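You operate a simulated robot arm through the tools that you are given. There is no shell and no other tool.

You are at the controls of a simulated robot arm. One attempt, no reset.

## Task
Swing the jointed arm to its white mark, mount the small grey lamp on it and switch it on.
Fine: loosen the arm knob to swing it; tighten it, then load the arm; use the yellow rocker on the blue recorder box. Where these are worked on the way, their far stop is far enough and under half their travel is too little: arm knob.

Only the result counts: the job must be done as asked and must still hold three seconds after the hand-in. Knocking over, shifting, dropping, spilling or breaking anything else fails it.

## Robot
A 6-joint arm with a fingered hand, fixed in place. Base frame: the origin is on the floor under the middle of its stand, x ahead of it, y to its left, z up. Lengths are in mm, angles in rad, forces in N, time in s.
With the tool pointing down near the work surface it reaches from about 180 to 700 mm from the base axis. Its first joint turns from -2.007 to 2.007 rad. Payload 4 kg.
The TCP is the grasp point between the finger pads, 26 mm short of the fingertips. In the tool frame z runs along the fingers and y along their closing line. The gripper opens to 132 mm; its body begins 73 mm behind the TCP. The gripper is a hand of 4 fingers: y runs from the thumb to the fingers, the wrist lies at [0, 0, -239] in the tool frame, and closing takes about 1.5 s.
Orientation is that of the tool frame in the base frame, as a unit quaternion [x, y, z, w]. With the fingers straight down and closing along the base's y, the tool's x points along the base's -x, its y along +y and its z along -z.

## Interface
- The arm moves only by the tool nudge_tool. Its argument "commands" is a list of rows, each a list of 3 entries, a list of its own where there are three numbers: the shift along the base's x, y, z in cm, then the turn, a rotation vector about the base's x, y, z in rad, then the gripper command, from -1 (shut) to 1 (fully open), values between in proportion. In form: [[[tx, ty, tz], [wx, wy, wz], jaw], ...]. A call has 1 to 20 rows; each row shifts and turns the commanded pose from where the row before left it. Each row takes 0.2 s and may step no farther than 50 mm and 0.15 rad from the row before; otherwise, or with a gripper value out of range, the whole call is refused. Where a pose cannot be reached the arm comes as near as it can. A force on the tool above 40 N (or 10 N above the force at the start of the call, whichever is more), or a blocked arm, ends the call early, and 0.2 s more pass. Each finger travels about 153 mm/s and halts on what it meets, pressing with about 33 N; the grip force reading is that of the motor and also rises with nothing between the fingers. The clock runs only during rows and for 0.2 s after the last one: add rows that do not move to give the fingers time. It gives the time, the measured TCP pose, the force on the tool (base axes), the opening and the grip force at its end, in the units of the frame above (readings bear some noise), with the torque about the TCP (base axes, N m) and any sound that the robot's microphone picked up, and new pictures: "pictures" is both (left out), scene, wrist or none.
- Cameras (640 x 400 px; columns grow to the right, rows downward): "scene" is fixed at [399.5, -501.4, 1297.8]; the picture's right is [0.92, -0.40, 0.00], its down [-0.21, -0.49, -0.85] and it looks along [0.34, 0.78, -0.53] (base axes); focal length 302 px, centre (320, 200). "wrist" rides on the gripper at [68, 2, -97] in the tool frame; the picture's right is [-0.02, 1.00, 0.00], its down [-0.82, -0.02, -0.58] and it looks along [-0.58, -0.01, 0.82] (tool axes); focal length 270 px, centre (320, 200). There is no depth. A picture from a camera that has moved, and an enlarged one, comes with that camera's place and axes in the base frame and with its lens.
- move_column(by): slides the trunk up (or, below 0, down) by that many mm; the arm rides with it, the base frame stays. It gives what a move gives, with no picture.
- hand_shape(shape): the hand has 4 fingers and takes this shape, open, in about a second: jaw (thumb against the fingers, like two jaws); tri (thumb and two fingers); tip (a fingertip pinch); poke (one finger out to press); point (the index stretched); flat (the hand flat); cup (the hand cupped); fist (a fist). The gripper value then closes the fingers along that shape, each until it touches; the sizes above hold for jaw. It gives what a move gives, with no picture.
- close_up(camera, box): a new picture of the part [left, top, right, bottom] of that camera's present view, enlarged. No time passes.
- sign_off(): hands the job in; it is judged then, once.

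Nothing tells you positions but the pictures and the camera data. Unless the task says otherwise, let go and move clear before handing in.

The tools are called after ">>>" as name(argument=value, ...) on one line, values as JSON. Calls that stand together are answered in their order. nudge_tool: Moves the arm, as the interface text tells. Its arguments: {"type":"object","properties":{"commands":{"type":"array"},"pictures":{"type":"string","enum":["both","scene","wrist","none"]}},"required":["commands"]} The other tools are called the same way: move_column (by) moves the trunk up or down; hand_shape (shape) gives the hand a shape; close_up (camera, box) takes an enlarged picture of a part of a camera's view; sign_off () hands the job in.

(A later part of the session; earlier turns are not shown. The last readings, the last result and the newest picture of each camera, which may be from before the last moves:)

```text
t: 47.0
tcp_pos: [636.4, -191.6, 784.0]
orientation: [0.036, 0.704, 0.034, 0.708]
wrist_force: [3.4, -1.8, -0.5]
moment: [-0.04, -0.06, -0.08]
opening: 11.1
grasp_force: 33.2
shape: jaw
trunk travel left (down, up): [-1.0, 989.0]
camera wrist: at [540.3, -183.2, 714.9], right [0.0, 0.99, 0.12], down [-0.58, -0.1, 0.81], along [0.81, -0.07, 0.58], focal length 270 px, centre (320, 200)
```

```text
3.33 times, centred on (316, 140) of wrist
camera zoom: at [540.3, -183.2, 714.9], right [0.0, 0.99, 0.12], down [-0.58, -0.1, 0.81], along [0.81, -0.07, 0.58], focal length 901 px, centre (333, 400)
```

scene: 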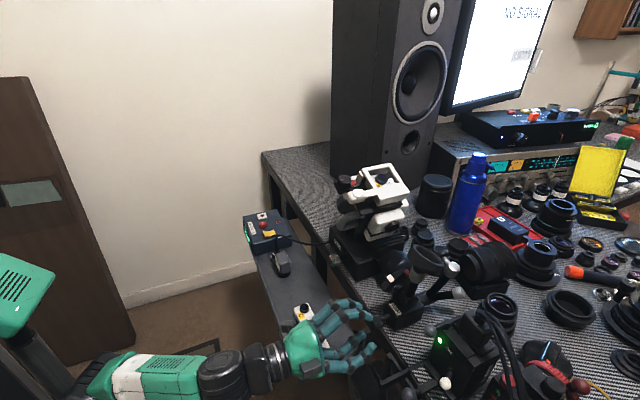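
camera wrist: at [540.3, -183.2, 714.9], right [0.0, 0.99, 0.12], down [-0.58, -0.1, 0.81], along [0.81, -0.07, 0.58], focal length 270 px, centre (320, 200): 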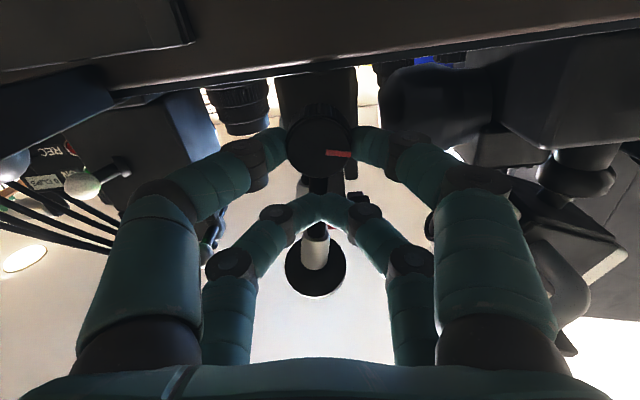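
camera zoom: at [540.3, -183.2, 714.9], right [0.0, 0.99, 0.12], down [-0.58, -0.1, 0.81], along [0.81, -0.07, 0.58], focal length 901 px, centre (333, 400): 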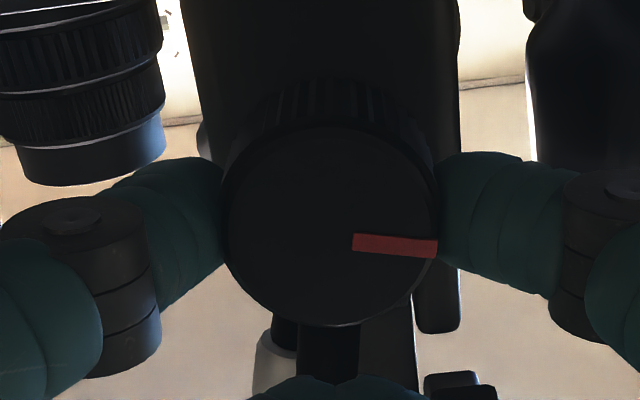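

>>> nudge_tool(commands=[[[0, 0.265, 0.009], [-0.14, 0, 0], -1], [[0, 0.264, -0.029], [-0.14, 0, 0], -1], [[0, 0, 0], [0, 0, 0], -1]], pictures="wrist")

>>> close_up(camera="wrist", box=[220, 80, 412, 200])

```text
t: 47.8
tcp_pos: [636.6, -185.9, 784.7]
orientation: [-0.063, 0.702, -0.064, 0.707]
wrist_force: [6.4, -2.6, 1.9]
moment: [0.08, -0.16, -0.05]
opening: 11.2
grasp_force: 33.5
shape: jaw
trunk travel left (down, up): [-1.0, 989.0]
camera wrist: at [540.1, -197.1, 715.0], right [0.0, 0.99, -0.15], down [-0.58, 0.13, 0.8], along [0.81, 0.09, 0.58], focal length 270 px, centre (320, 200)
```

wrist: 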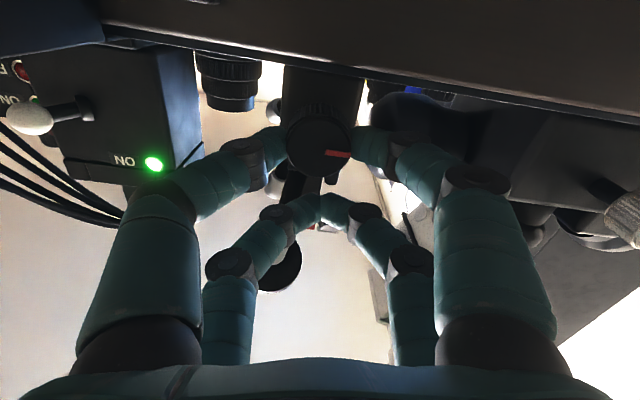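

```text
3.33 times, centred on (316, 140) of wrist
camera zoom: at [540.1, -197.1, 715.0], right [0.0, 0.99, -0.15], down [-0.58, 0.13, 0.8], along [0.81, 0.09, 0.58], focal length 901 px, centre (333, 400)
```

zoom: 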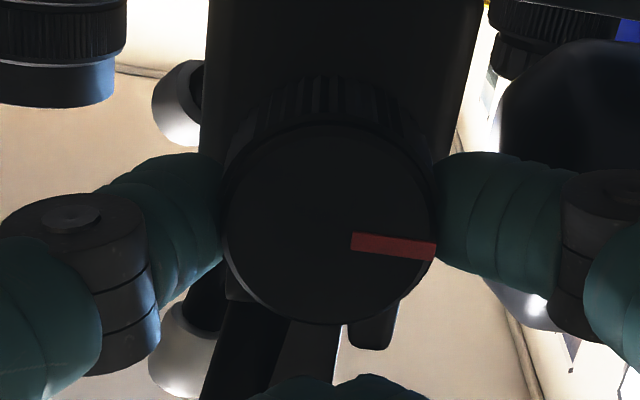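

>>> nudge_tool(commands=[[[0, 0.258, -0.065], [-0.14, 0, 0], -1], [[0, 0, 0], [0, 0, 0], -1]], pictures="none")

>>> close_up(camera="wrist", box=[220, 80, 412, 200])

>>> close_up(camera="scene", box=[350, 220, 478, 300])

```text
t: 48.4
tcp_pos: [635.6, -183.8, 783.5]
orientation: [-0.111, 0.696, -0.113, 0.701]
wrist_force: [9.2, -0.5, 5.2]
moment: [0.51, -0.31, -0.01]
opening: 11.3
grasp_force: 33.2
shape: jaw
trunk travel left (down, up): [-1.0, 989.0]
```

```text
3.33 times, centred on (316, 140) of wrist
camera zoom: at [539.9, -203.6, 716.8], right [0.0, 0.96, -0.29], down [-0.58, 0.24, 0.78], along [0.81, 0.17, 0.56], focal length 901 px, centre (333, 400)
```

zoom: 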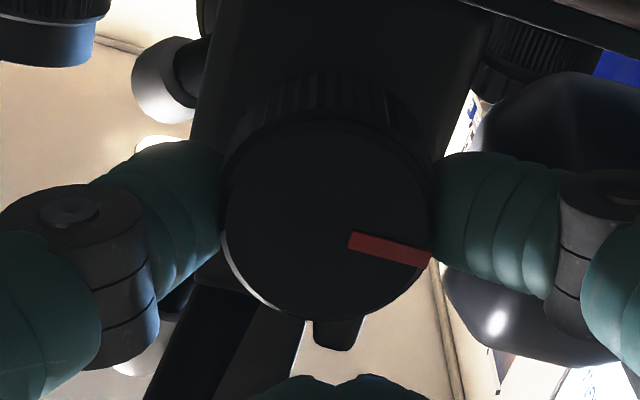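

```text
5.00 times, centred on (414, 260) of scene
camera zoom: at [399.5, -501.4, 1297.8], right [0.92, -0.4, 0.0], down [-0.21, -0.49, -0.85], along [0.34, 0.78, -0.53], focal length 1508 px, centre (-150, -100)
```

zoom: 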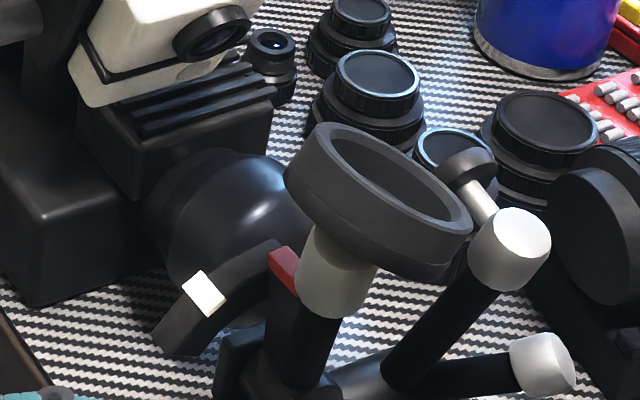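

Torque rose to 0.5 N·m and the red line stopped at about 100° of turn, so that is the far stop: the knob is loosened. Now I'll open, back off and level the hand.

>>> nudge_tool(commands=[[[0, 0, 0], [0.05, 0, 0], -1], [[0, 0, 0], [0, 0, 0], -0.4], [[0, 0, 0], [0, 0, 0], -0.2], [[0, 0, 0], [0, 0, 0], -0.2], [[-1.5, 0, 0], [0, 0, 0], -0.2], [[-1.5, 0, 0], [0, 0, 0], -0.2], [[-2.0, 0, 0], [0, 0, 0], -0.2], [[0, 0, 0.3], [0.134, 0, 0], -0.2], [[0, 0, 0.3], [0.134, 0, 0], -0.2], [[0, 0, 0], [0, 0, 0], -0.2]])

>>> close_up(camera="wrist", box=[240, 70, 400, 170])

>>> close_up(camera="scene", box=[350, 220, 478, 300])

```text
t: 50.6
tcp_pos: [586.6, -183.7, 789.9]
orientation: [0.0, 0.705, 0.0, 0.709]
wrist_force: [0.2, -0.8, 0.3]
moment: [0.05, 0.02, 0.0]
opening: 52.3
grasp_force: 0.1
shape: jaw
trunk travel left (down, up): [-1.0, 989.0]
camera wrist: at [490.0, -181.8, 719.6], right [0.0, 1.0, 0.03], down [-0.58, -0.02, 0.81], along [0.81, -0.02, 0.58], focal length 270 px, centre (320, 200)
```

scene: 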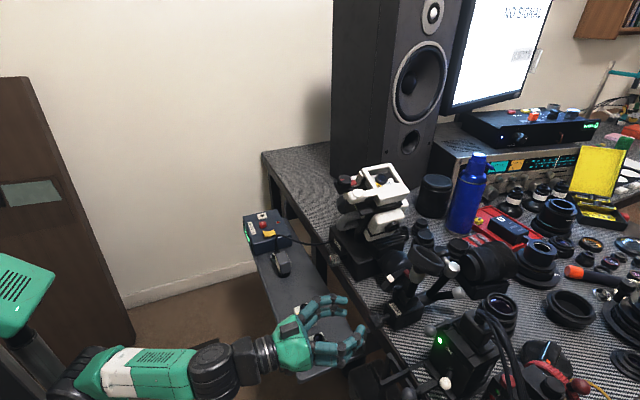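
wrist: 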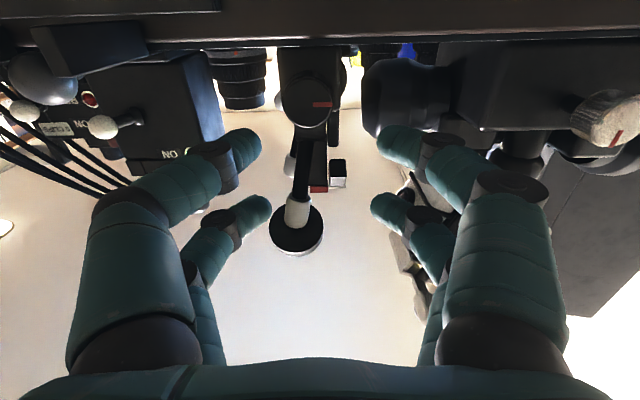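

```text
4.00 times, centred on (320, 120) of wrist
camera zoom: at [490.0, -181.8, 719.6], right [0.0, 1.0, 0.03], down [-0.58, -0.02, 0.81], along [0.81, -0.02, 0.58], focal length 1081 px, centre (320, 520)
```

zoom: 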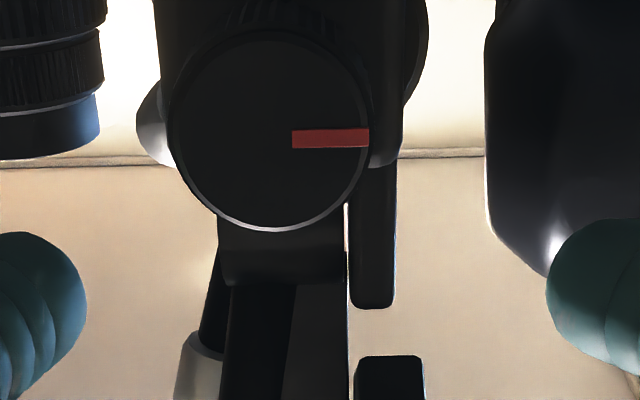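

```text
5.00 times, centred on (414, 260) of scene
camera zoom: at [399.5, -501.4, 1297.8], right [0.92, -0.4, 0.0], down [-0.21, -0.49, -0.85], along [0.34, 0.78, -0.53], focal length 1508 px, centre (-150, -100)
```

zoom: 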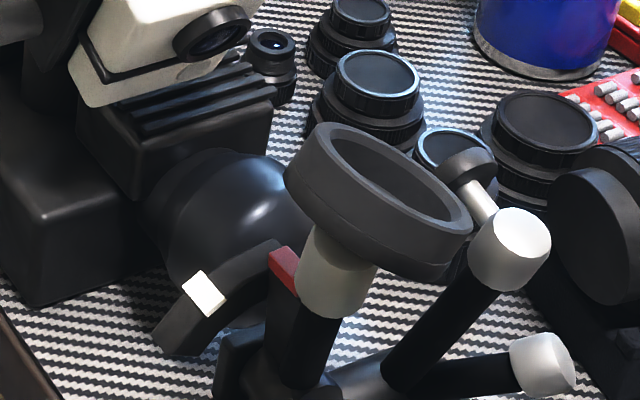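

The knob now stands at exactly 90° (red line horizontal), so it is loosened to its stop. I'll raise the trunk to bring the hand level with the arm's grey sleeve.

>>> move_column(by=115)

>>> nudge_tool(commands=[[[0, -1.1, 0], [0, 0.002, 0], 0.2], [[0, -1.1, 0], [0, 0.003, 0], 0.2], [[0, 0, 0], [0, 0, 0], 0.2]])

>>> close_up(camera="wrist", box=[220, 60, 412, 180])

```text
t: 52.1
tcp_pos: [586.7, -183.9, 905.2]
orientation: [0.0, 0.705, -0.001, 0.709]
wrist_force: [0.8, -1.2, -0.1]
moment: [0.02, -0.01, 0.0]
opening: 52.3
grasp_force: 0.1
shape: jaw
trunk travel left (down, up): [-116.0, 874.0]
```

```text
t: 52.9
tcp_pos: [586.5, -204.6, 904.5]
orientation: [0.001, 0.707, -0.001, 0.707]
wrist_force: [-0.7, 0.3, 0.1]
moment: [0.0, -0.03, 0.01]
opening: 78.7
grasp_force: 0.2
shape: jaw
trunk travel left (down, up): [-116.0, 874.0]
camera wrist: at [489.8, -203.9, 835.1], right [0.0, 1.0, 0.02], down [-0.58, -0.02, 0.82], along [0.82, -0.02, 0.58], focal length 270 px, centre (320, 200)
```

scene: 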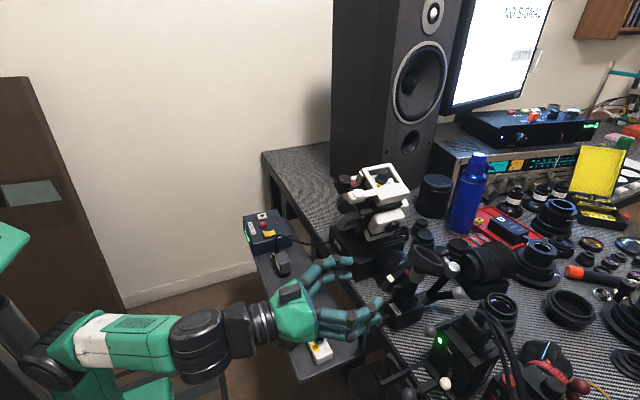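
wrist: 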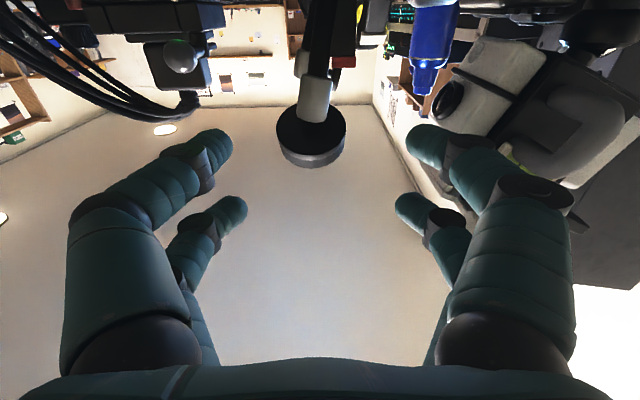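

```text
3.33 times, centred on (316, 120) of wrist
camera zoom: at [489.8, -203.9, 835.1], right [0.0, 1.0, 0.02], down [-0.58, -0.02, 0.82], along [0.82, -0.02, 0.58], focal length 901 px, centre (333, 467)
```

zoom: 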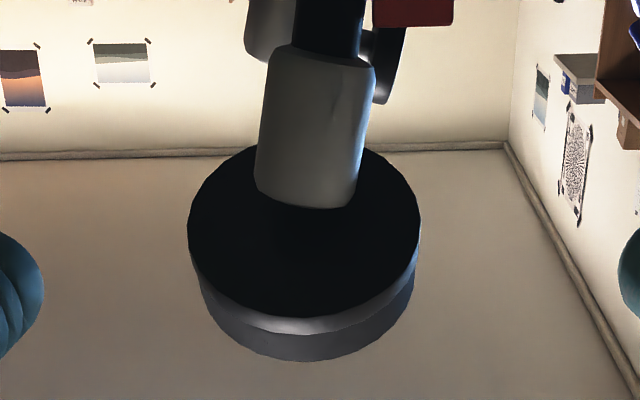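

I now see the ring from below: its centre is about (727,-215,929) and its diameter about 62 mm. Pinching it at its two y-sides with the lower finger pair lets it pivot freely while I swing it. I'll rise to that height and approach part way.

>>> nudge_tool(commands=[[[0, -0.5, 2.2], [0, 0, 0], 0.6], [[0, -0.5, 2.15], [0, 0, 0], 0.6], [[2.5, 0, 0], [0, 0, 0], 0.6], [[2.5, 0, 0], [0, 0, 0], 0.6], [[2.0, 0, 0], [0, 0, 0], 0.6], [[0, 0, 0], [0, 0, 0], 0.6]])

>>> close_up(camera="scene", box=[340, 200, 500, 300])

```text
t: 54.3
tcp_pos: [655.5, -214.8, 948.6]
orientation: [-0.001, 0.707, 0.0, 0.708]
wrist_force: [-0.8, 0.0, -0.4]
moment: [0.0, 0.02, -0.04]
opening: 105.6
grasp_force: 0.0
shape: jaw
trunk travel left (down, up): [-116.0, 874.0]
camera wrist: at [559.2, -213.8, 878.8], right [0.0, 1.0, 0.02], down [-0.58, -0.02, 0.82], along [0.82, -0.02, 0.58], focal length 270 px, centre (320, 200)
```

scene: 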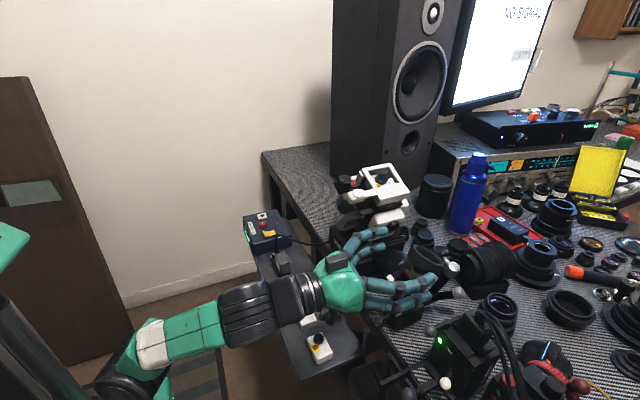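
wrist: 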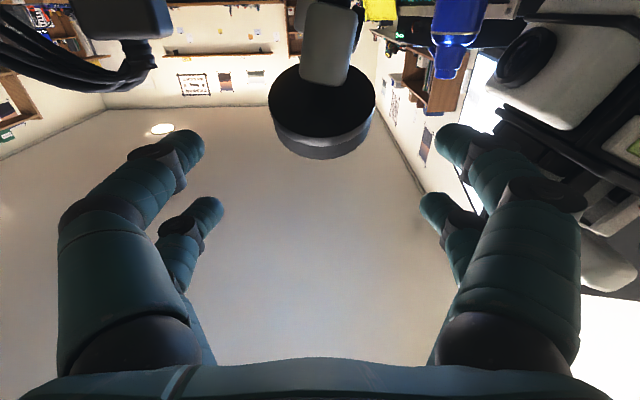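

```text
4.00 times, centred on (420, 250) of scene
camera zoom: at [399.5, -501.4, 1297.8], right [0.92, -0.4, 0.0], down [-0.21, -0.49, -0.85], along [0.34, 0.78, -0.53], focal length 1206 px, centre (-80, 0)
```

zoom: 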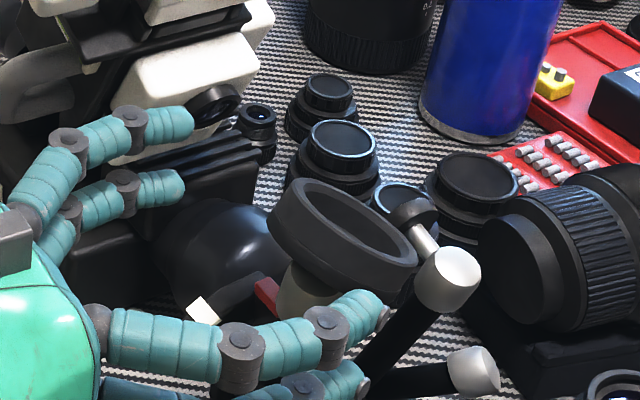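

>>> nudge_tool(commands=[[[2.0, 0.2, 0.3], [0, 0, 0], 0.5], [[2.0, 0, 0], [0, 0, 0], 0.4], [[2.0, 0, 0], [0, 0, 0], 0.3], [[0, 0, 0], [0, 0, 0], 0.2], [[0, 0, 0], [0, 0, 0], 0.2]])

>>> close_up(camera="scene", box=[360, 210, 488, 290])

>>> close_up(camera="wrist", box=[180, 60, 468, 240])

```text
t: 55.5
tcp_pos: [697.0, -214.6, 936.5]
orientation: [0.0, 0.707, -0.001, 0.708]
wrist_force: [-0.4, 0.8, 0.3]
moment: [0.04, 0.03, 0.0]
opening: 79.9
grasp_force: 0.0
shape: jaw
out of reach, approached as far as the arm can: row 2, 3
trunk travel left (down, up): [-116.0, 874.0]
camera wrist: at [599.3, -213.4, 866.6], right [0.0, 1.0, 0.02], down [-0.58, -0.02, 0.82], along [0.82, -0.02, 0.58], focal length 270 px, centre (320, 200)
```

scene: 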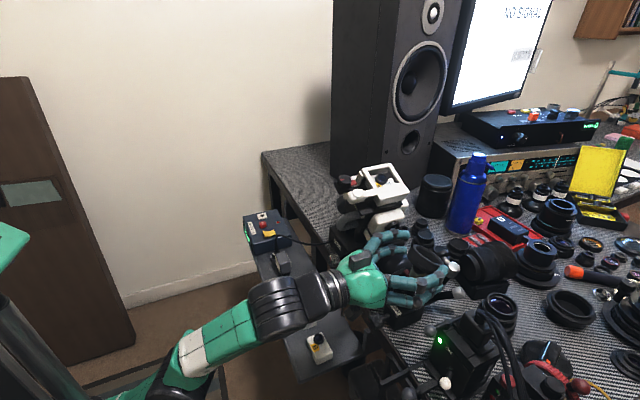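
wrist: 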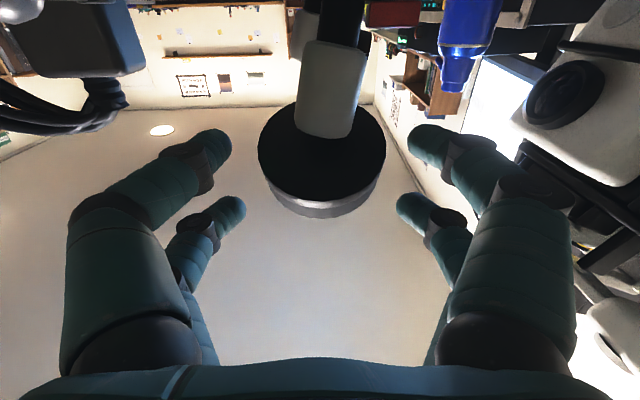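

```text
5.00 times, centred on (424, 250) of scene
camera zoom: at [399.5, -501.4, 1297.8], right [0.92, -0.4, 0.0], down [-0.21, -0.49, -0.85], along [0.34, 0.78, -0.53], focal length 1508 px, centre (-200, -50)
```

zoom: 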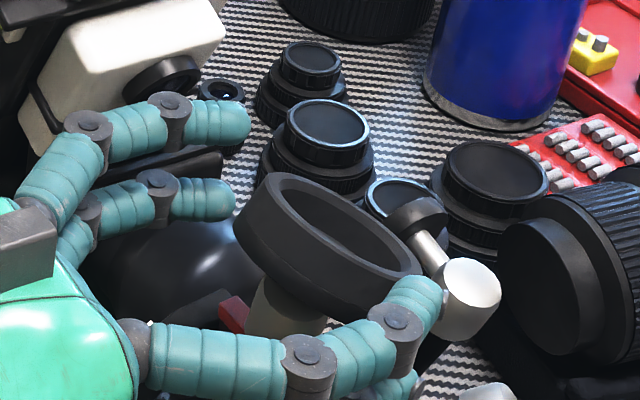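

```text
2.22 times, centred on (324, 150) of wrist
camera zoom: at [599.3, -213.4, 866.6], right [0.0, 1.0, 0.02], down [-0.58, -0.02, 0.82], along [0.82, -0.02, 0.58], focal length 601 px, centre (311, 311)
```

zoom: 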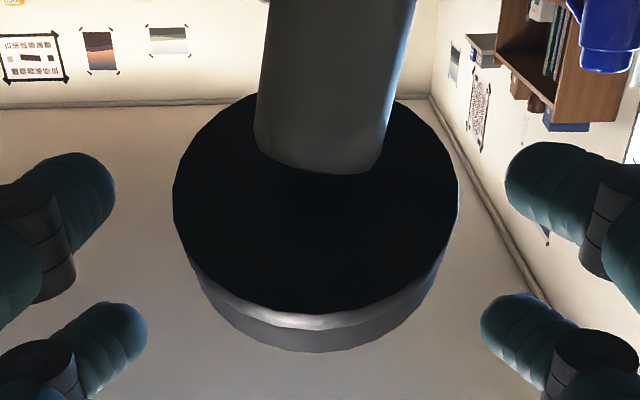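

The arm is stretched to its reach limit here. I'll back off, raise the trunk by 100 mm and lower the hand by the same amount to gain forward reach.

>>> nudge_tool(commands=[[[-2.5, 0, 0.2], [0, 0, 0], 0.5], [[-2.5, 0, 0.3], [0, 0, 0], 0.5], [[-2.0, 0, 0], [0, 0, 0], 0.5], [[0, 0, 0], [0, 0, 0], 0.5]], pictures="none")

>>> move_column(by=110)

>>> nudge_tool(commands=[[[0, 0, -3.0], [0, 0, 0], 0.5], [[0, 0, -3.0], [0, 0, 0], 0.5], [[0, 0, -3.0], [0, 0, 0], 0.5], [[0, 0, 0], [0, 0, 0], 0.5]], pictures="none")

```text
t: 56.5
tcp_pos: [625.4, -216.5, 940.9]
orientation: [0.0, 0.707, -0.002, 0.708]
wrist_force: [0.6, 0.8, 0.2]
moment: [0.02, 0.0, 0.01]
opening: 98.5
grasp_force: 0.1
shape: jaw
trunk travel left (down, up): [-116.0, 874.0]
```

```text
t: 57.9
tcp_pos: [625.0, -213.9, 1049.8]
orientation: [0.0, 0.707, 0.0, 0.707]
wrist_force: [0.2, 0.3, 0.3]
moment: [0.01, 0.02, -0.04]
opening: 98.8
grasp_force: 0.0
shape: jaw
trunk travel left (down, up): [-226.0, 764.0]
```

```text
t: 58.9
tcp_pos: [626.3, -216.0, 962.8]
orientation: [-0.001, 0.707, 0.0, 0.707]
wrist_force: [0.2, 1.2, -0.3]
moment: [0.01, 0.01, -0.01]
opening: 98.7
grasp_force: 0.1
shape: jaw
trunk travel left (down, up): [-226.0, 764.0]
```

>>> nudge_tool(commands=[[[0, 0.3, -1.1], [0, 0, 0], 0.5], [[3.0, 0, 0], [0, 0, 0], 0.5], [[3.0, 0, 0], [0, 0, 0], 0.4], [[1.5, 0, 0], [0, 0, 0], 0.3], [[1.5, 0, 0], [0, 0, 0], 0.2], [[0, 0, 0], [0, 0, 0], 0.2]])

>>> close_up(camera="scene", box=[360, 210, 488, 290])

>>> close_up(camera="wrist", box=[180, 60, 468, 240])

```text
t: 60.3
tcp_pos: [717.6, -213.3, 954.1]
orientation: [0.0, 0.707, -0.001, 0.707]
wrist_force: [0.1, 0.2, 0.3]
moment: [0.0, 0.02, 0.01]
opening: 79.8
grasp_force: 0.0
shape: jaw
out of reach, approached as far as the arm can: row 1
trunk travel left (down, up): [-226.0, 764.0]
camera wrist: at [620.5, -211.6, 884.7], right [0.0, 1.0, 0.02], down [-0.58, -0.02, 0.82], along [0.82, -0.02, 0.58], focal length 270 px, centre (320, 200)
```

scene: 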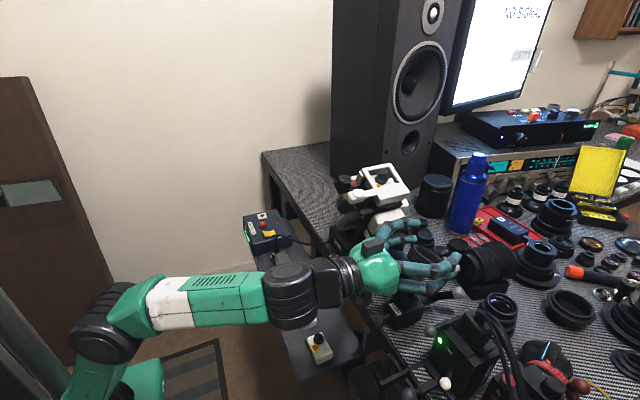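
wrist: 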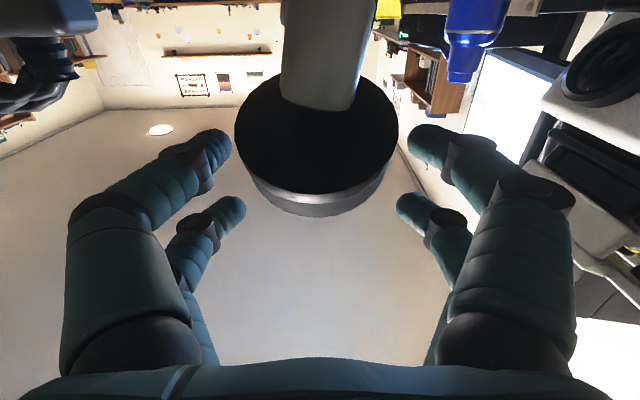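

```text
5.00 times, centred on (424, 250) of scene
camera zoom: at [399.5, -501.4, 1297.8], right [0.92, -0.4, 0.0], down [-0.21, -0.49, -0.85], along [0.34, 0.78, -0.53], focal length 1508 px, centre (-200, -50)
```

zoom: 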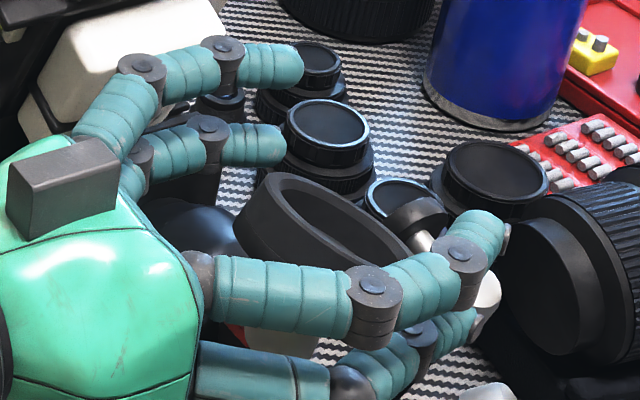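

```text
2.22 times, centred on (324, 150) of wrist
camera zoom: at [620.5, -211.6, 884.7], right [0.0, 1.0, 0.02], down [-0.58, -0.02, 0.82], along [0.82, -0.02, 0.58], focal length 601 px, centre (311, 311)
```

zoom: 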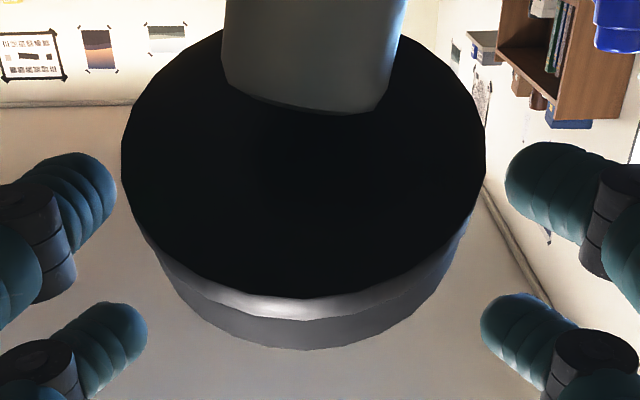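

Reached: the ring lies between the lower finger pair. Closing gently on its sides.

>>> nudge_tool(commands=[[[0, 0, 0], [0, 0, 0], 0.05], [[0, 0, 0], [0, 0, 0], -0.1], [[0, 0, 0], [0, 0, 0], -0.2], [[0, 0, 0], [0, 0, 0], -0.3], [[0, 0, 0], [0, 0, 0], -0.3]])

>>> close_up(camera="scene", box=[360, 210, 488, 290])

>>> close_up(camera="wrist", box=[180, 60, 468, 240])

```text
t: 61.5
tcp_pos: [717.5, -213.8, 955.7]
orientation: [0.0, 0.707, -0.001, 0.707]
wrist_force: [-0.2, -1.1, -0.7]
moment: [0.0, -0.02, -0.03]
opening: 30.2
grasp_force: 33.5
shape: jaw
trunk travel left (down, up): [-226.0, 764.0]
camera wrist: at [620.4, -211.8, 884.4], right [0.0, 1.0, 0.02], down [-0.58, -0.02, 0.82], along [0.82, -0.02, 0.58], focal length 270 px, centre (320, 200)
```

scene: 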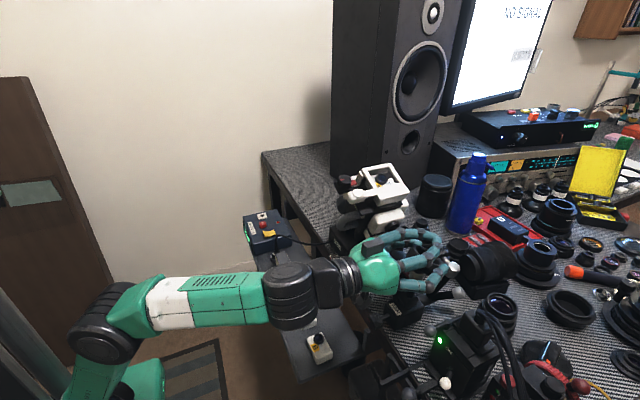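
wrist: 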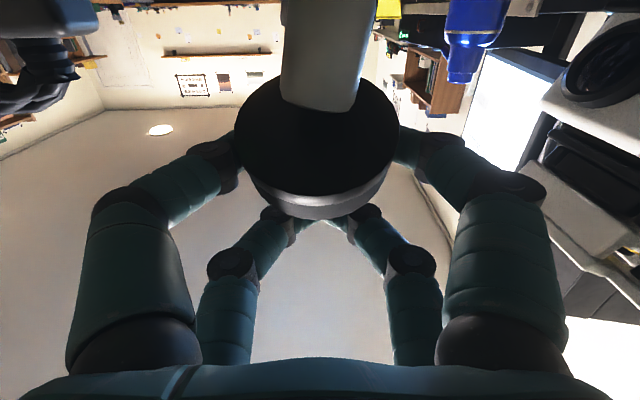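

```text
5.00 times, centred on (424, 250) of scene
camera zoom: at [399.5, -501.4, 1297.8], right [0.92, -0.4, 0.0], down [-0.21, -0.49, -0.85], along [0.34, 0.78, -0.53], focal length 1508 px, centre (-200, -50)
```

zoom: 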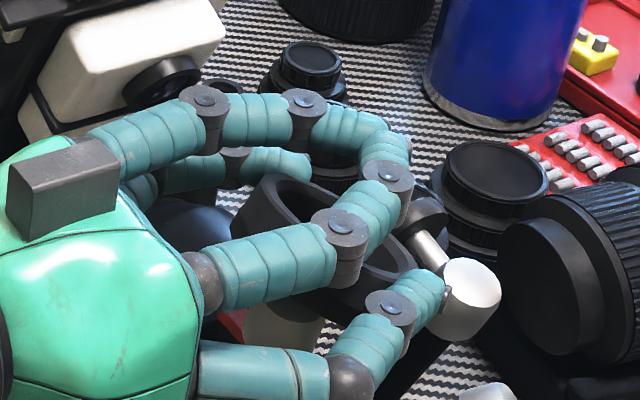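

```text
2.22 times, centred on (324, 150) of wrist
camera zoom: at [620.4, -211.8, 884.4], right [0.0, 1.0, 0.02], down [-0.58, -0.02, 0.82], along [0.82, -0.02, 0.58], focal length 601 px, centre (311, 311)
```

zoom: 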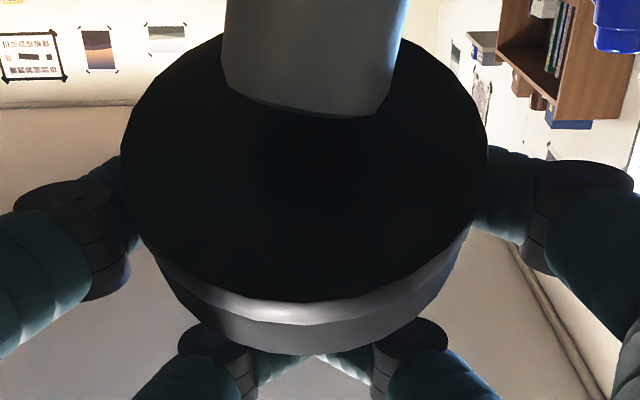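

The ring is pinched at its sides. Now I'll swing it toward the robot along the arc about the pivot, 15° first.

>>> nudge_tool(commands=[[[-0.53, 0, -0.01], [0, 0, 0], -0.3], [[-0.54, 0, -0.03], [0, 0, 0], -0.3], [[-0.54, 0, -0.05], [0, 0, 0], -0.3], [[-0.53, 0, -0.08], [0, 0, 0], -0.3], [[-0.53, 0, -0.1], [0, 0, 0], -0.3], [[-0.52, 0, -0.12], [0, 0, 0], -0.3], [[0, 0, 0], [0, 0, 0], -0.3]])

>>> close_up(camera="scene", box=[350, 220, 478, 300])

>>> close_up(camera="wrist", box=[180, 0, 468, 180])

```text
t: 63.1
tcp_pos: [683.7, -214.2, 952.2]
orientation: [0.002, 0.707, -0.002, 0.707]
wrist_force: [0.9, -1.2, 3.8]
moment: [0.09, -0.2, -0.06]
opening: 30.4
grasp_force: 33.3
shape: jaw
trunk travel left (down, up): [-226.0, 764.0]
camera wrist: at [587.5, -211.6, 881.3], right [0.0, 1.0, 0.02], down [-0.58, -0.02, 0.81], along [0.82, -0.02, 0.58], focal length 270 px, centre (320, 200)
```

scene: 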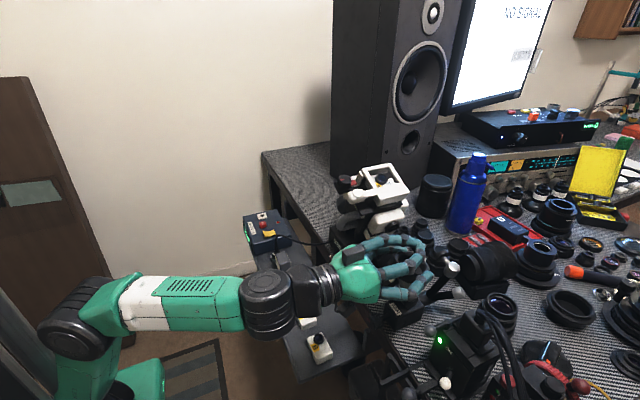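
wrist: 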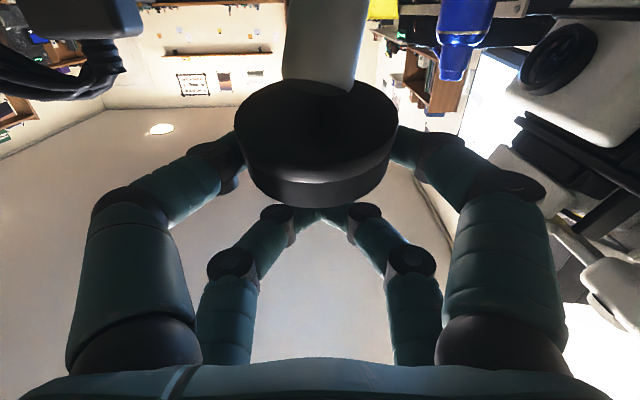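

```text
5.00 times, centred on (414, 260) of scene
camera zoom: at [399.5, -501.4, 1297.8], right [0.92, -0.4, 0.0], down [-0.21, -0.49, -0.85], along [0.34, 0.78, -0.53], focal length 1508 px, centre (-150, -100)
```

zoom: 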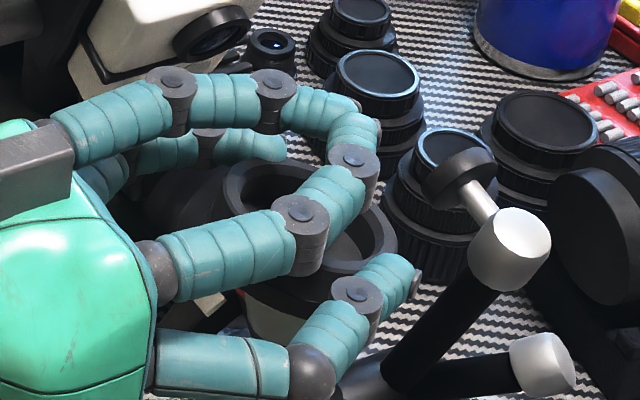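

```text
2.22 times, centred on (324, 90) of wrist
camera zoom: at [587.5, -211.6, 881.3], right [0.0, 1.0, 0.02], down [-0.58, -0.02, 0.81], along [0.82, -0.02, 0.58], focal length 601 px, centre (311, 444)
```

zoom: 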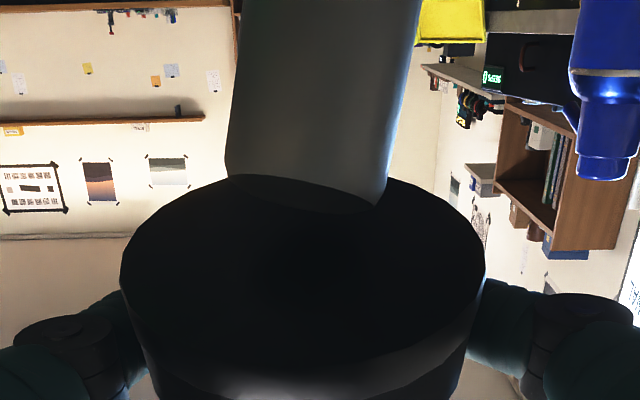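

>>> nudge_tool(commands=[[[-0.46, 0, -0.13], [0, 0, 0], -0.3], [[-0.46, 0, -0.15], [0, 0, 0], -0.3], [[-0.45, 0, -0.16], [0, 0, 0], -0.3], [[-0.45, 0, -0.18], [0, 0, 0], -0.3], [[0, 0, 0], [0, 0, 0], -0.3]])

>>> close_up(camera="scene", box=[330, 220, 458, 300])

>>> close_up(camera="wrist", box=[180, 0, 468, 180])

```text
t: 64.3
tcp_pos: [667.5, -213.2, 946.2]
orientation: [0.0, 0.709, 0.0, 0.706]
wrist_force: [0.4, -2.7, 5.5]
moment: [0.01, -0.29, -0.06]
opening: 30.4
grasp_force: 32.9
shape: jaw
trunk travel left (down, up): [-226.0, 764.0]
camera wrist: at [569.1, -211.4, 876.1], right [0.0, 1.0, 0.03], down [-0.58, -0.02, 0.82], along [0.82, -0.02, 0.58], focal length 270 px, centre (320, 200)
```

scene: 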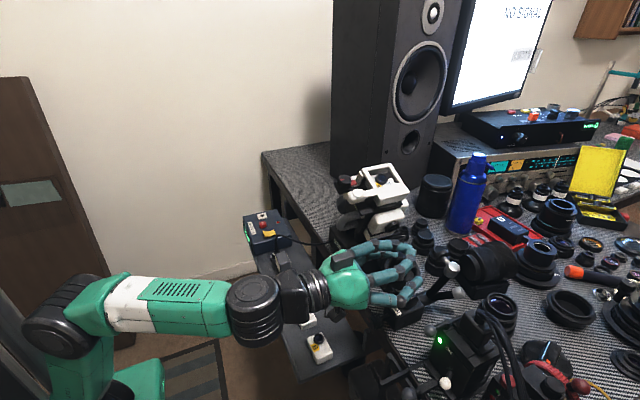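
wrist: 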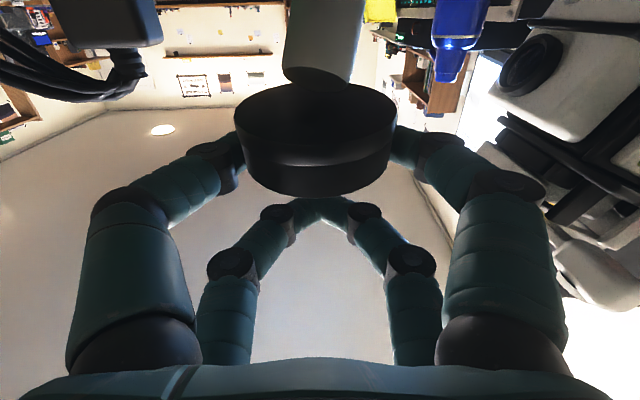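

```text
5.00 times, centred on (394, 260) of scene
camera zoom: at [399.5, -501.4, 1297.8], right [0.92, -0.4, 0.0], down [-0.21, -0.49, -0.85], along [0.34, 0.78, -0.53], focal length 1508 px, centre (-50, -100)
```

zoom: 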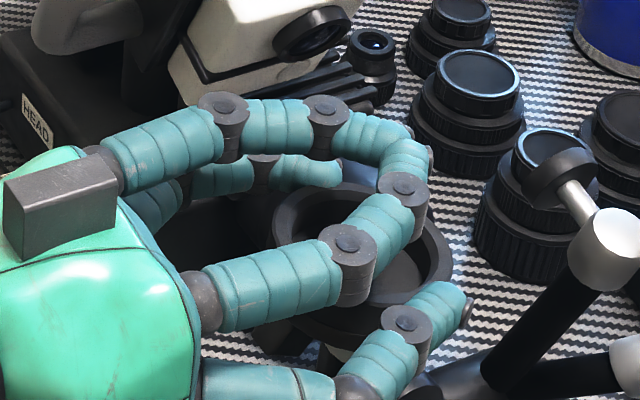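

```text
2.22 times, centred on (324, 90) of wrist
camera zoom: at [569.1, -211.4, 876.1], right [0.0, 1.0, 0.03], down [-0.58, -0.02, 0.82], along [0.82, -0.02, 0.58], focal length 601 px, centre (311, 444)
```

zoom: 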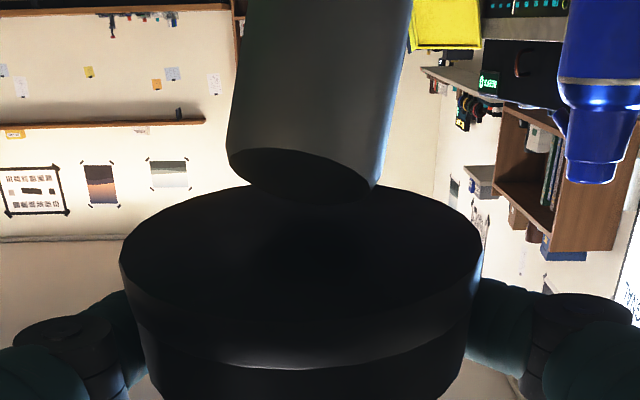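

The arm followed to about 24°. I'll release and back off to check the pointer against the white mark.

>>> nudge_tool(commands=[[[0, 0, 0], [0, 0, 0], 0.2], [[0, 0, 0], [0, 0, 0], 0.3], [[0, 0, 0], [0, 0, 0], 0.3], [[-2.5, 0, 0], [0, 0, 0], 0.4], [[-2.5, 0, 0], [0, 0, 0], 0.4], [[-2.5, 0, 0], [0, 0, 0], 0.4], [[0, 0, 0], [0, 0, 0], 0.4]])

>>> close_up(camera="scene", box=[350, 220, 478, 300])

>>> close_up(camera="wrist", box=[240, 0, 432, 120])

>>> close_up(camera="scene", box=[376, 255, 440, 295])

```text
t: 65.9
tcp_pos: [593.9, -213.7, 961.3]
orientation: [0.001, 0.709, 0.0, 0.706]
wrist_force: [-0.5, -0.6, -0.3]
moment: [0.01, -0.01, 0.0]
opening: 92.1
grasp_force: 0.3
shape: jaw
out of reach, approached as far as the arm can: row 4, 5, 6
trunk travel left (down, up): [-226.0, 764.0]
camera wrist: at [497.4, -212.0, 892.8], right [0.0, 1.0, 0.03], down [-0.57, -0.02, 0.82], along [0.82, -0.02, 0.57], focal length 270 px, centre (320, 200)
```

scene: 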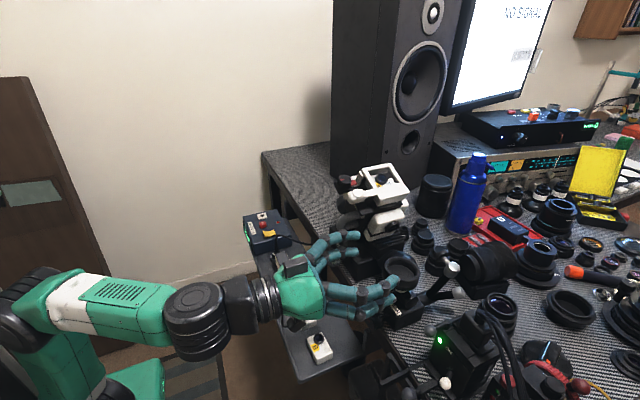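
wrist: 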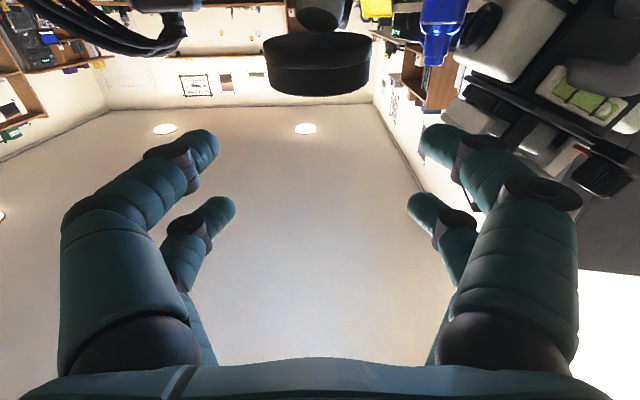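

```text
5.00 times, centred on (414, 260) of scene
camera zoom: at [399.5, -501.4, 1297.8], right [0.92, -0.4, 0.0], down [-0.21, -0.49, -0.85], along [0.34, 0.78, -0.53], focal length 1508 px, centre (-150, -100)
```

zoom: 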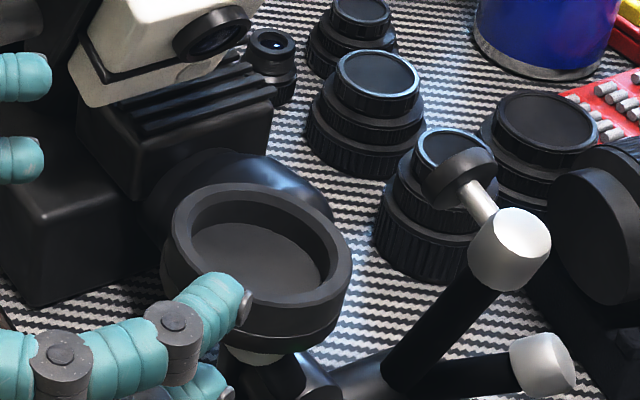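

```text
3.33 times, centred on (336, 60) of wrist
camera zoom: at [497.4, -212.0, 892.8], right [0.0, 1.0, 0.03], down [-0.57, -0.02, 0.82], along [0.82, -0.02, 0.57], focal length 901 px, centre (267, 667)
```

zoom: 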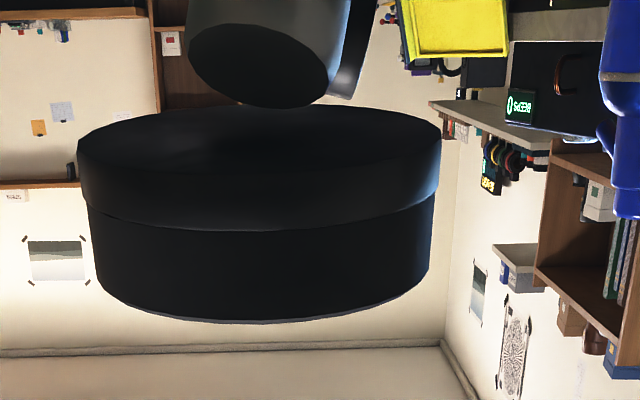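

```text
10.00 times, centred on (408, 275) of scene
camera zoom: at [399.5, -501.4, 1297.8], right [0.92, -0.4, 0.0], down [-0.21, -0.49, -0.85], along [0.34, 0.78, -0.53], focal length 3016 px, centre (-560, -550)
```

zoom: 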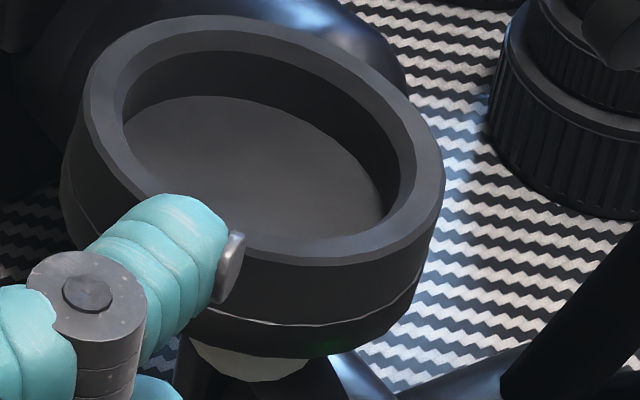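

The arm holds its position and the cup is nearly level. The mark is hidden from the scene camera, so I'll lower the trunk to look from the front with the wrist camera.

>>> move_column(by=-110)

>>> nudge_tool(commands=[[[0, 0, 0], [0, 0, 0], 0.4]])

>>> close_up(camera="wrist", box=[260, 40, 420, 140])

>>> close_up(camera="wrist", box=[300, 50, 380, 100])

```text
t: 67.3
tcp_pos: [594.8, -215.1, 852.0]
orientation: [0.001, 0.709, 0.0, 0.705]
wrist_force: [-0.2, 0.2, -0.9]
moment: [-0.02, -0.01, -0.02]
opening: 92.0
grasp_force: 0.0
shape: jaw
trunk travel left (down, up): [-116.0, 874.0]
```

```text
t: 67.7
tcp_pos: [595.1, -213.4, 851.3]
orientation: [0.001, 0.708, -0.001, 0.706]
wrist_force: [0.1, -0.1, -0.4]
moment: [-0.04, -0.01, 0.01]
opening: 91.8
grasp_force: 0.0
shape: jaw
trunk travel left (down, up): [-116.0, 874.0]
camera wrist: at [497.7, -212.0, 782.8], right [0.0, 1.0, 0.03], down [-0.57, -0.02, 0.82], along [0.82, -0.02, 0.57], focal length 270 px, centre (320, 200)
```

scene: 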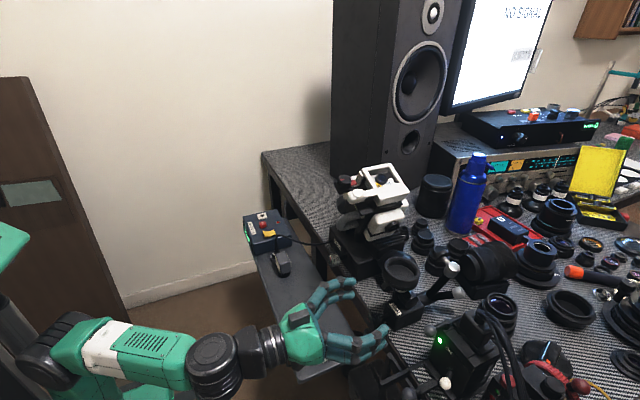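
wrist: 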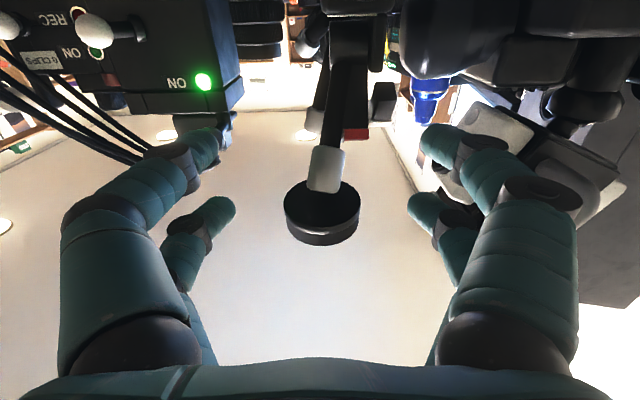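

```text
4.00 times, centred on (340, 90) of wrist
camera zoom: at [497.7, -212.0, 782.8], right [0.0, 1.0, 0.03], down [-0.57, -0.02, 0.82], along [0.82, -0.02, 0.57], focal length 1081 px, centre (240, 640)
```

zoom: 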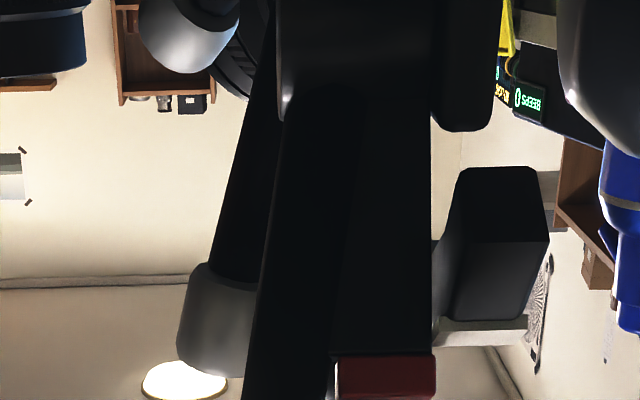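

```text
8.00 times, centred on (340, 75) of wrist
camera zoom: at [497.7, -212.0, 782.8], right [0.0, 1.0, 0.03], down [-0.57, -0.02, 0.82], along [0.82, -0.02, 0.57], focal length 2162 px, centre (160, 1200)
```

zoom: 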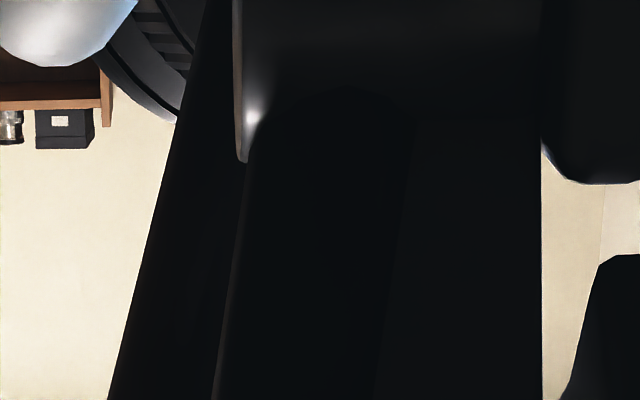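

From below the mark's face can't be judged. I'll raise the trunk and pitch the hand down 45° to view the mark and pointer from above, under the cup.

>>> move_column(by=110)

>>> nudge_tool(commands=[[[-0.5, 0, 0.3], [0, 0.131, 0], 0.4], [[-0.5, 0, 0.3], [0, 0.131, 0], 0.4], [[-0.5, 0, 0.3], [0, 0.131, 0], 0.4], [[-0.5, 0, 0.3], [0, 0.131, 0], 0.4], [[-0.5, 0, 0.3], [0, 0.131, 0], 0.4], [[-0.5, 0, 0.3], [0, 0.131, 0], 0.4], [[0, 0, 0], [0, 0, 0], 0.4]])

>>> close_up(camera="wrist", box=[260, 40, 420, 140])

```text
t: 69.1
tcp_pos: [594.4, -212.6, 961.7]
orientation: [0.001, 0.71, 0.0, 0.705]
wrist_force: [-0.7, 1.5, 0.9]
moment: [0.0, -0.04, -0.05]
opening: 92.1
grasp_force: 0.0
shape: jaw
trunk travel left (down, up): [-226.0, 764.0]
```

```text
t: 70.7
tcp_pos: [531.1, -209.3, 934.7]
orientation: [0.001, 0.925, 0.0, 0.379]
wrist_force: [0.0, 0.3, 0.0]
moment: [0.0, -0.01, 0.03]
opening: 92.1
grasp_force: 0.1
shape: jaw
out of reach, approached as far as the arm can: row 5, 6
trunk travel left (down, up): [-226.0, 764.0]
camera wrist: at [414.5, -208.4, 954.2], right [0.02, 1.0, 0.02], down [0.18, -0.02, 0.98], along [0.98, -0.02, -0.18], focal length 270 px, centre (320, 200)
```

scene: 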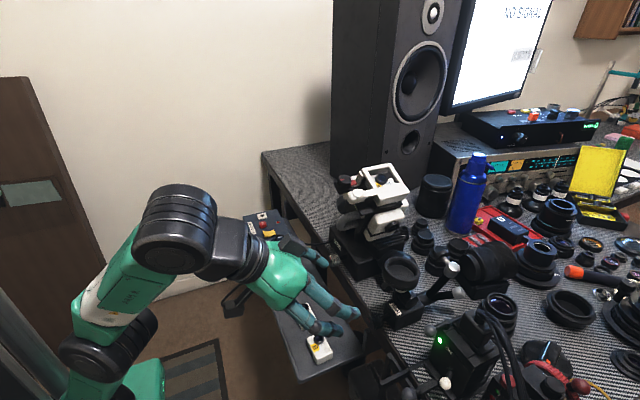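
wrist: 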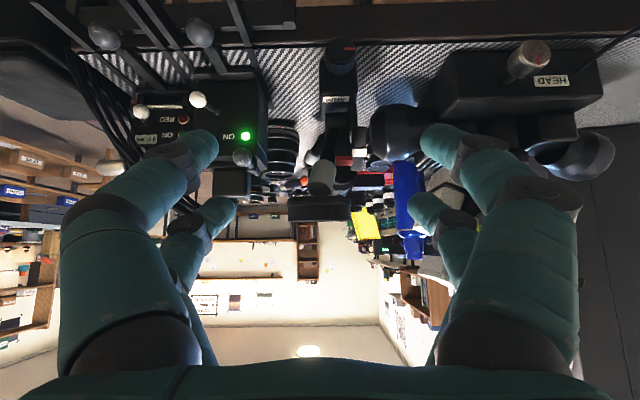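

```text
4.00 times, centred on (340, 90) of wrist
camera zoom: at [414.5, -208.4, 954.2], right [0.02, 1.0, 0.02], down [0.18, -0.02, 0.98], along [0.98, -0.02, -0.18], focal length 1081 px, centre (240, 640)
```

zoom: 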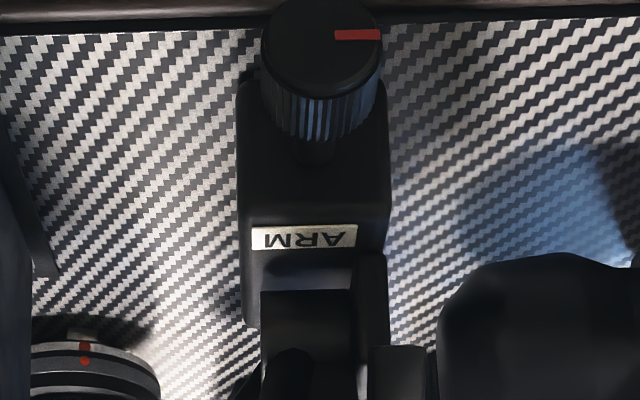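

Good view. Zooming on the pointer and the mark.

>>> close_up(camera="wrist", box=[300, 120, 396, 180])

>>> close_up(camera="wrist", box=[270, 140, 398, 220])

```text
6.67 times, centred on (348, 150) of wrist
camera zoom: at [414.5, -208.4, 954.2], right [0.02, 1.0, 0.02], down [0.18, -0.02, 0.98], along [0.98, -0.02, -0.18], focal length 1802 px, centre (133, 533)
```

zoom: 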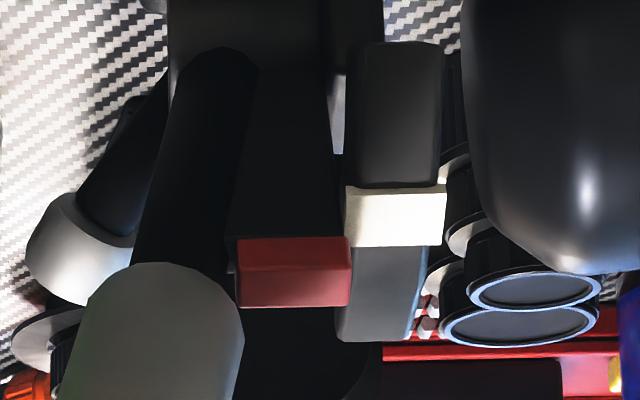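

```text
5.00 times, centred on (334, 180) of wrist
camera zoom: at [414.5, -208.4, 954.2], right [0.02, 1.0, 0.02], down [0.18, -0.02, 0.98], along [0.98, -0.02, -0.18], focal length 1351 px, centre (250, 300)
```

zoom: 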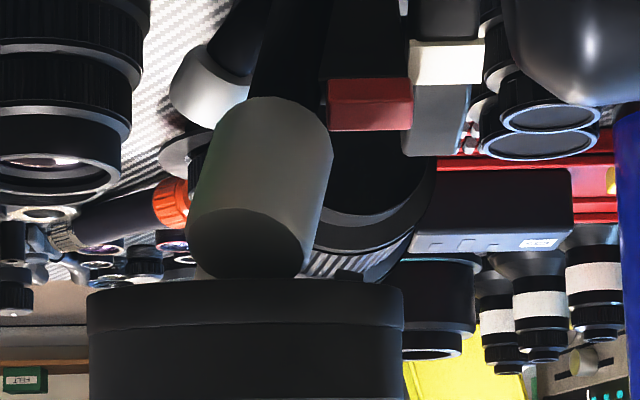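

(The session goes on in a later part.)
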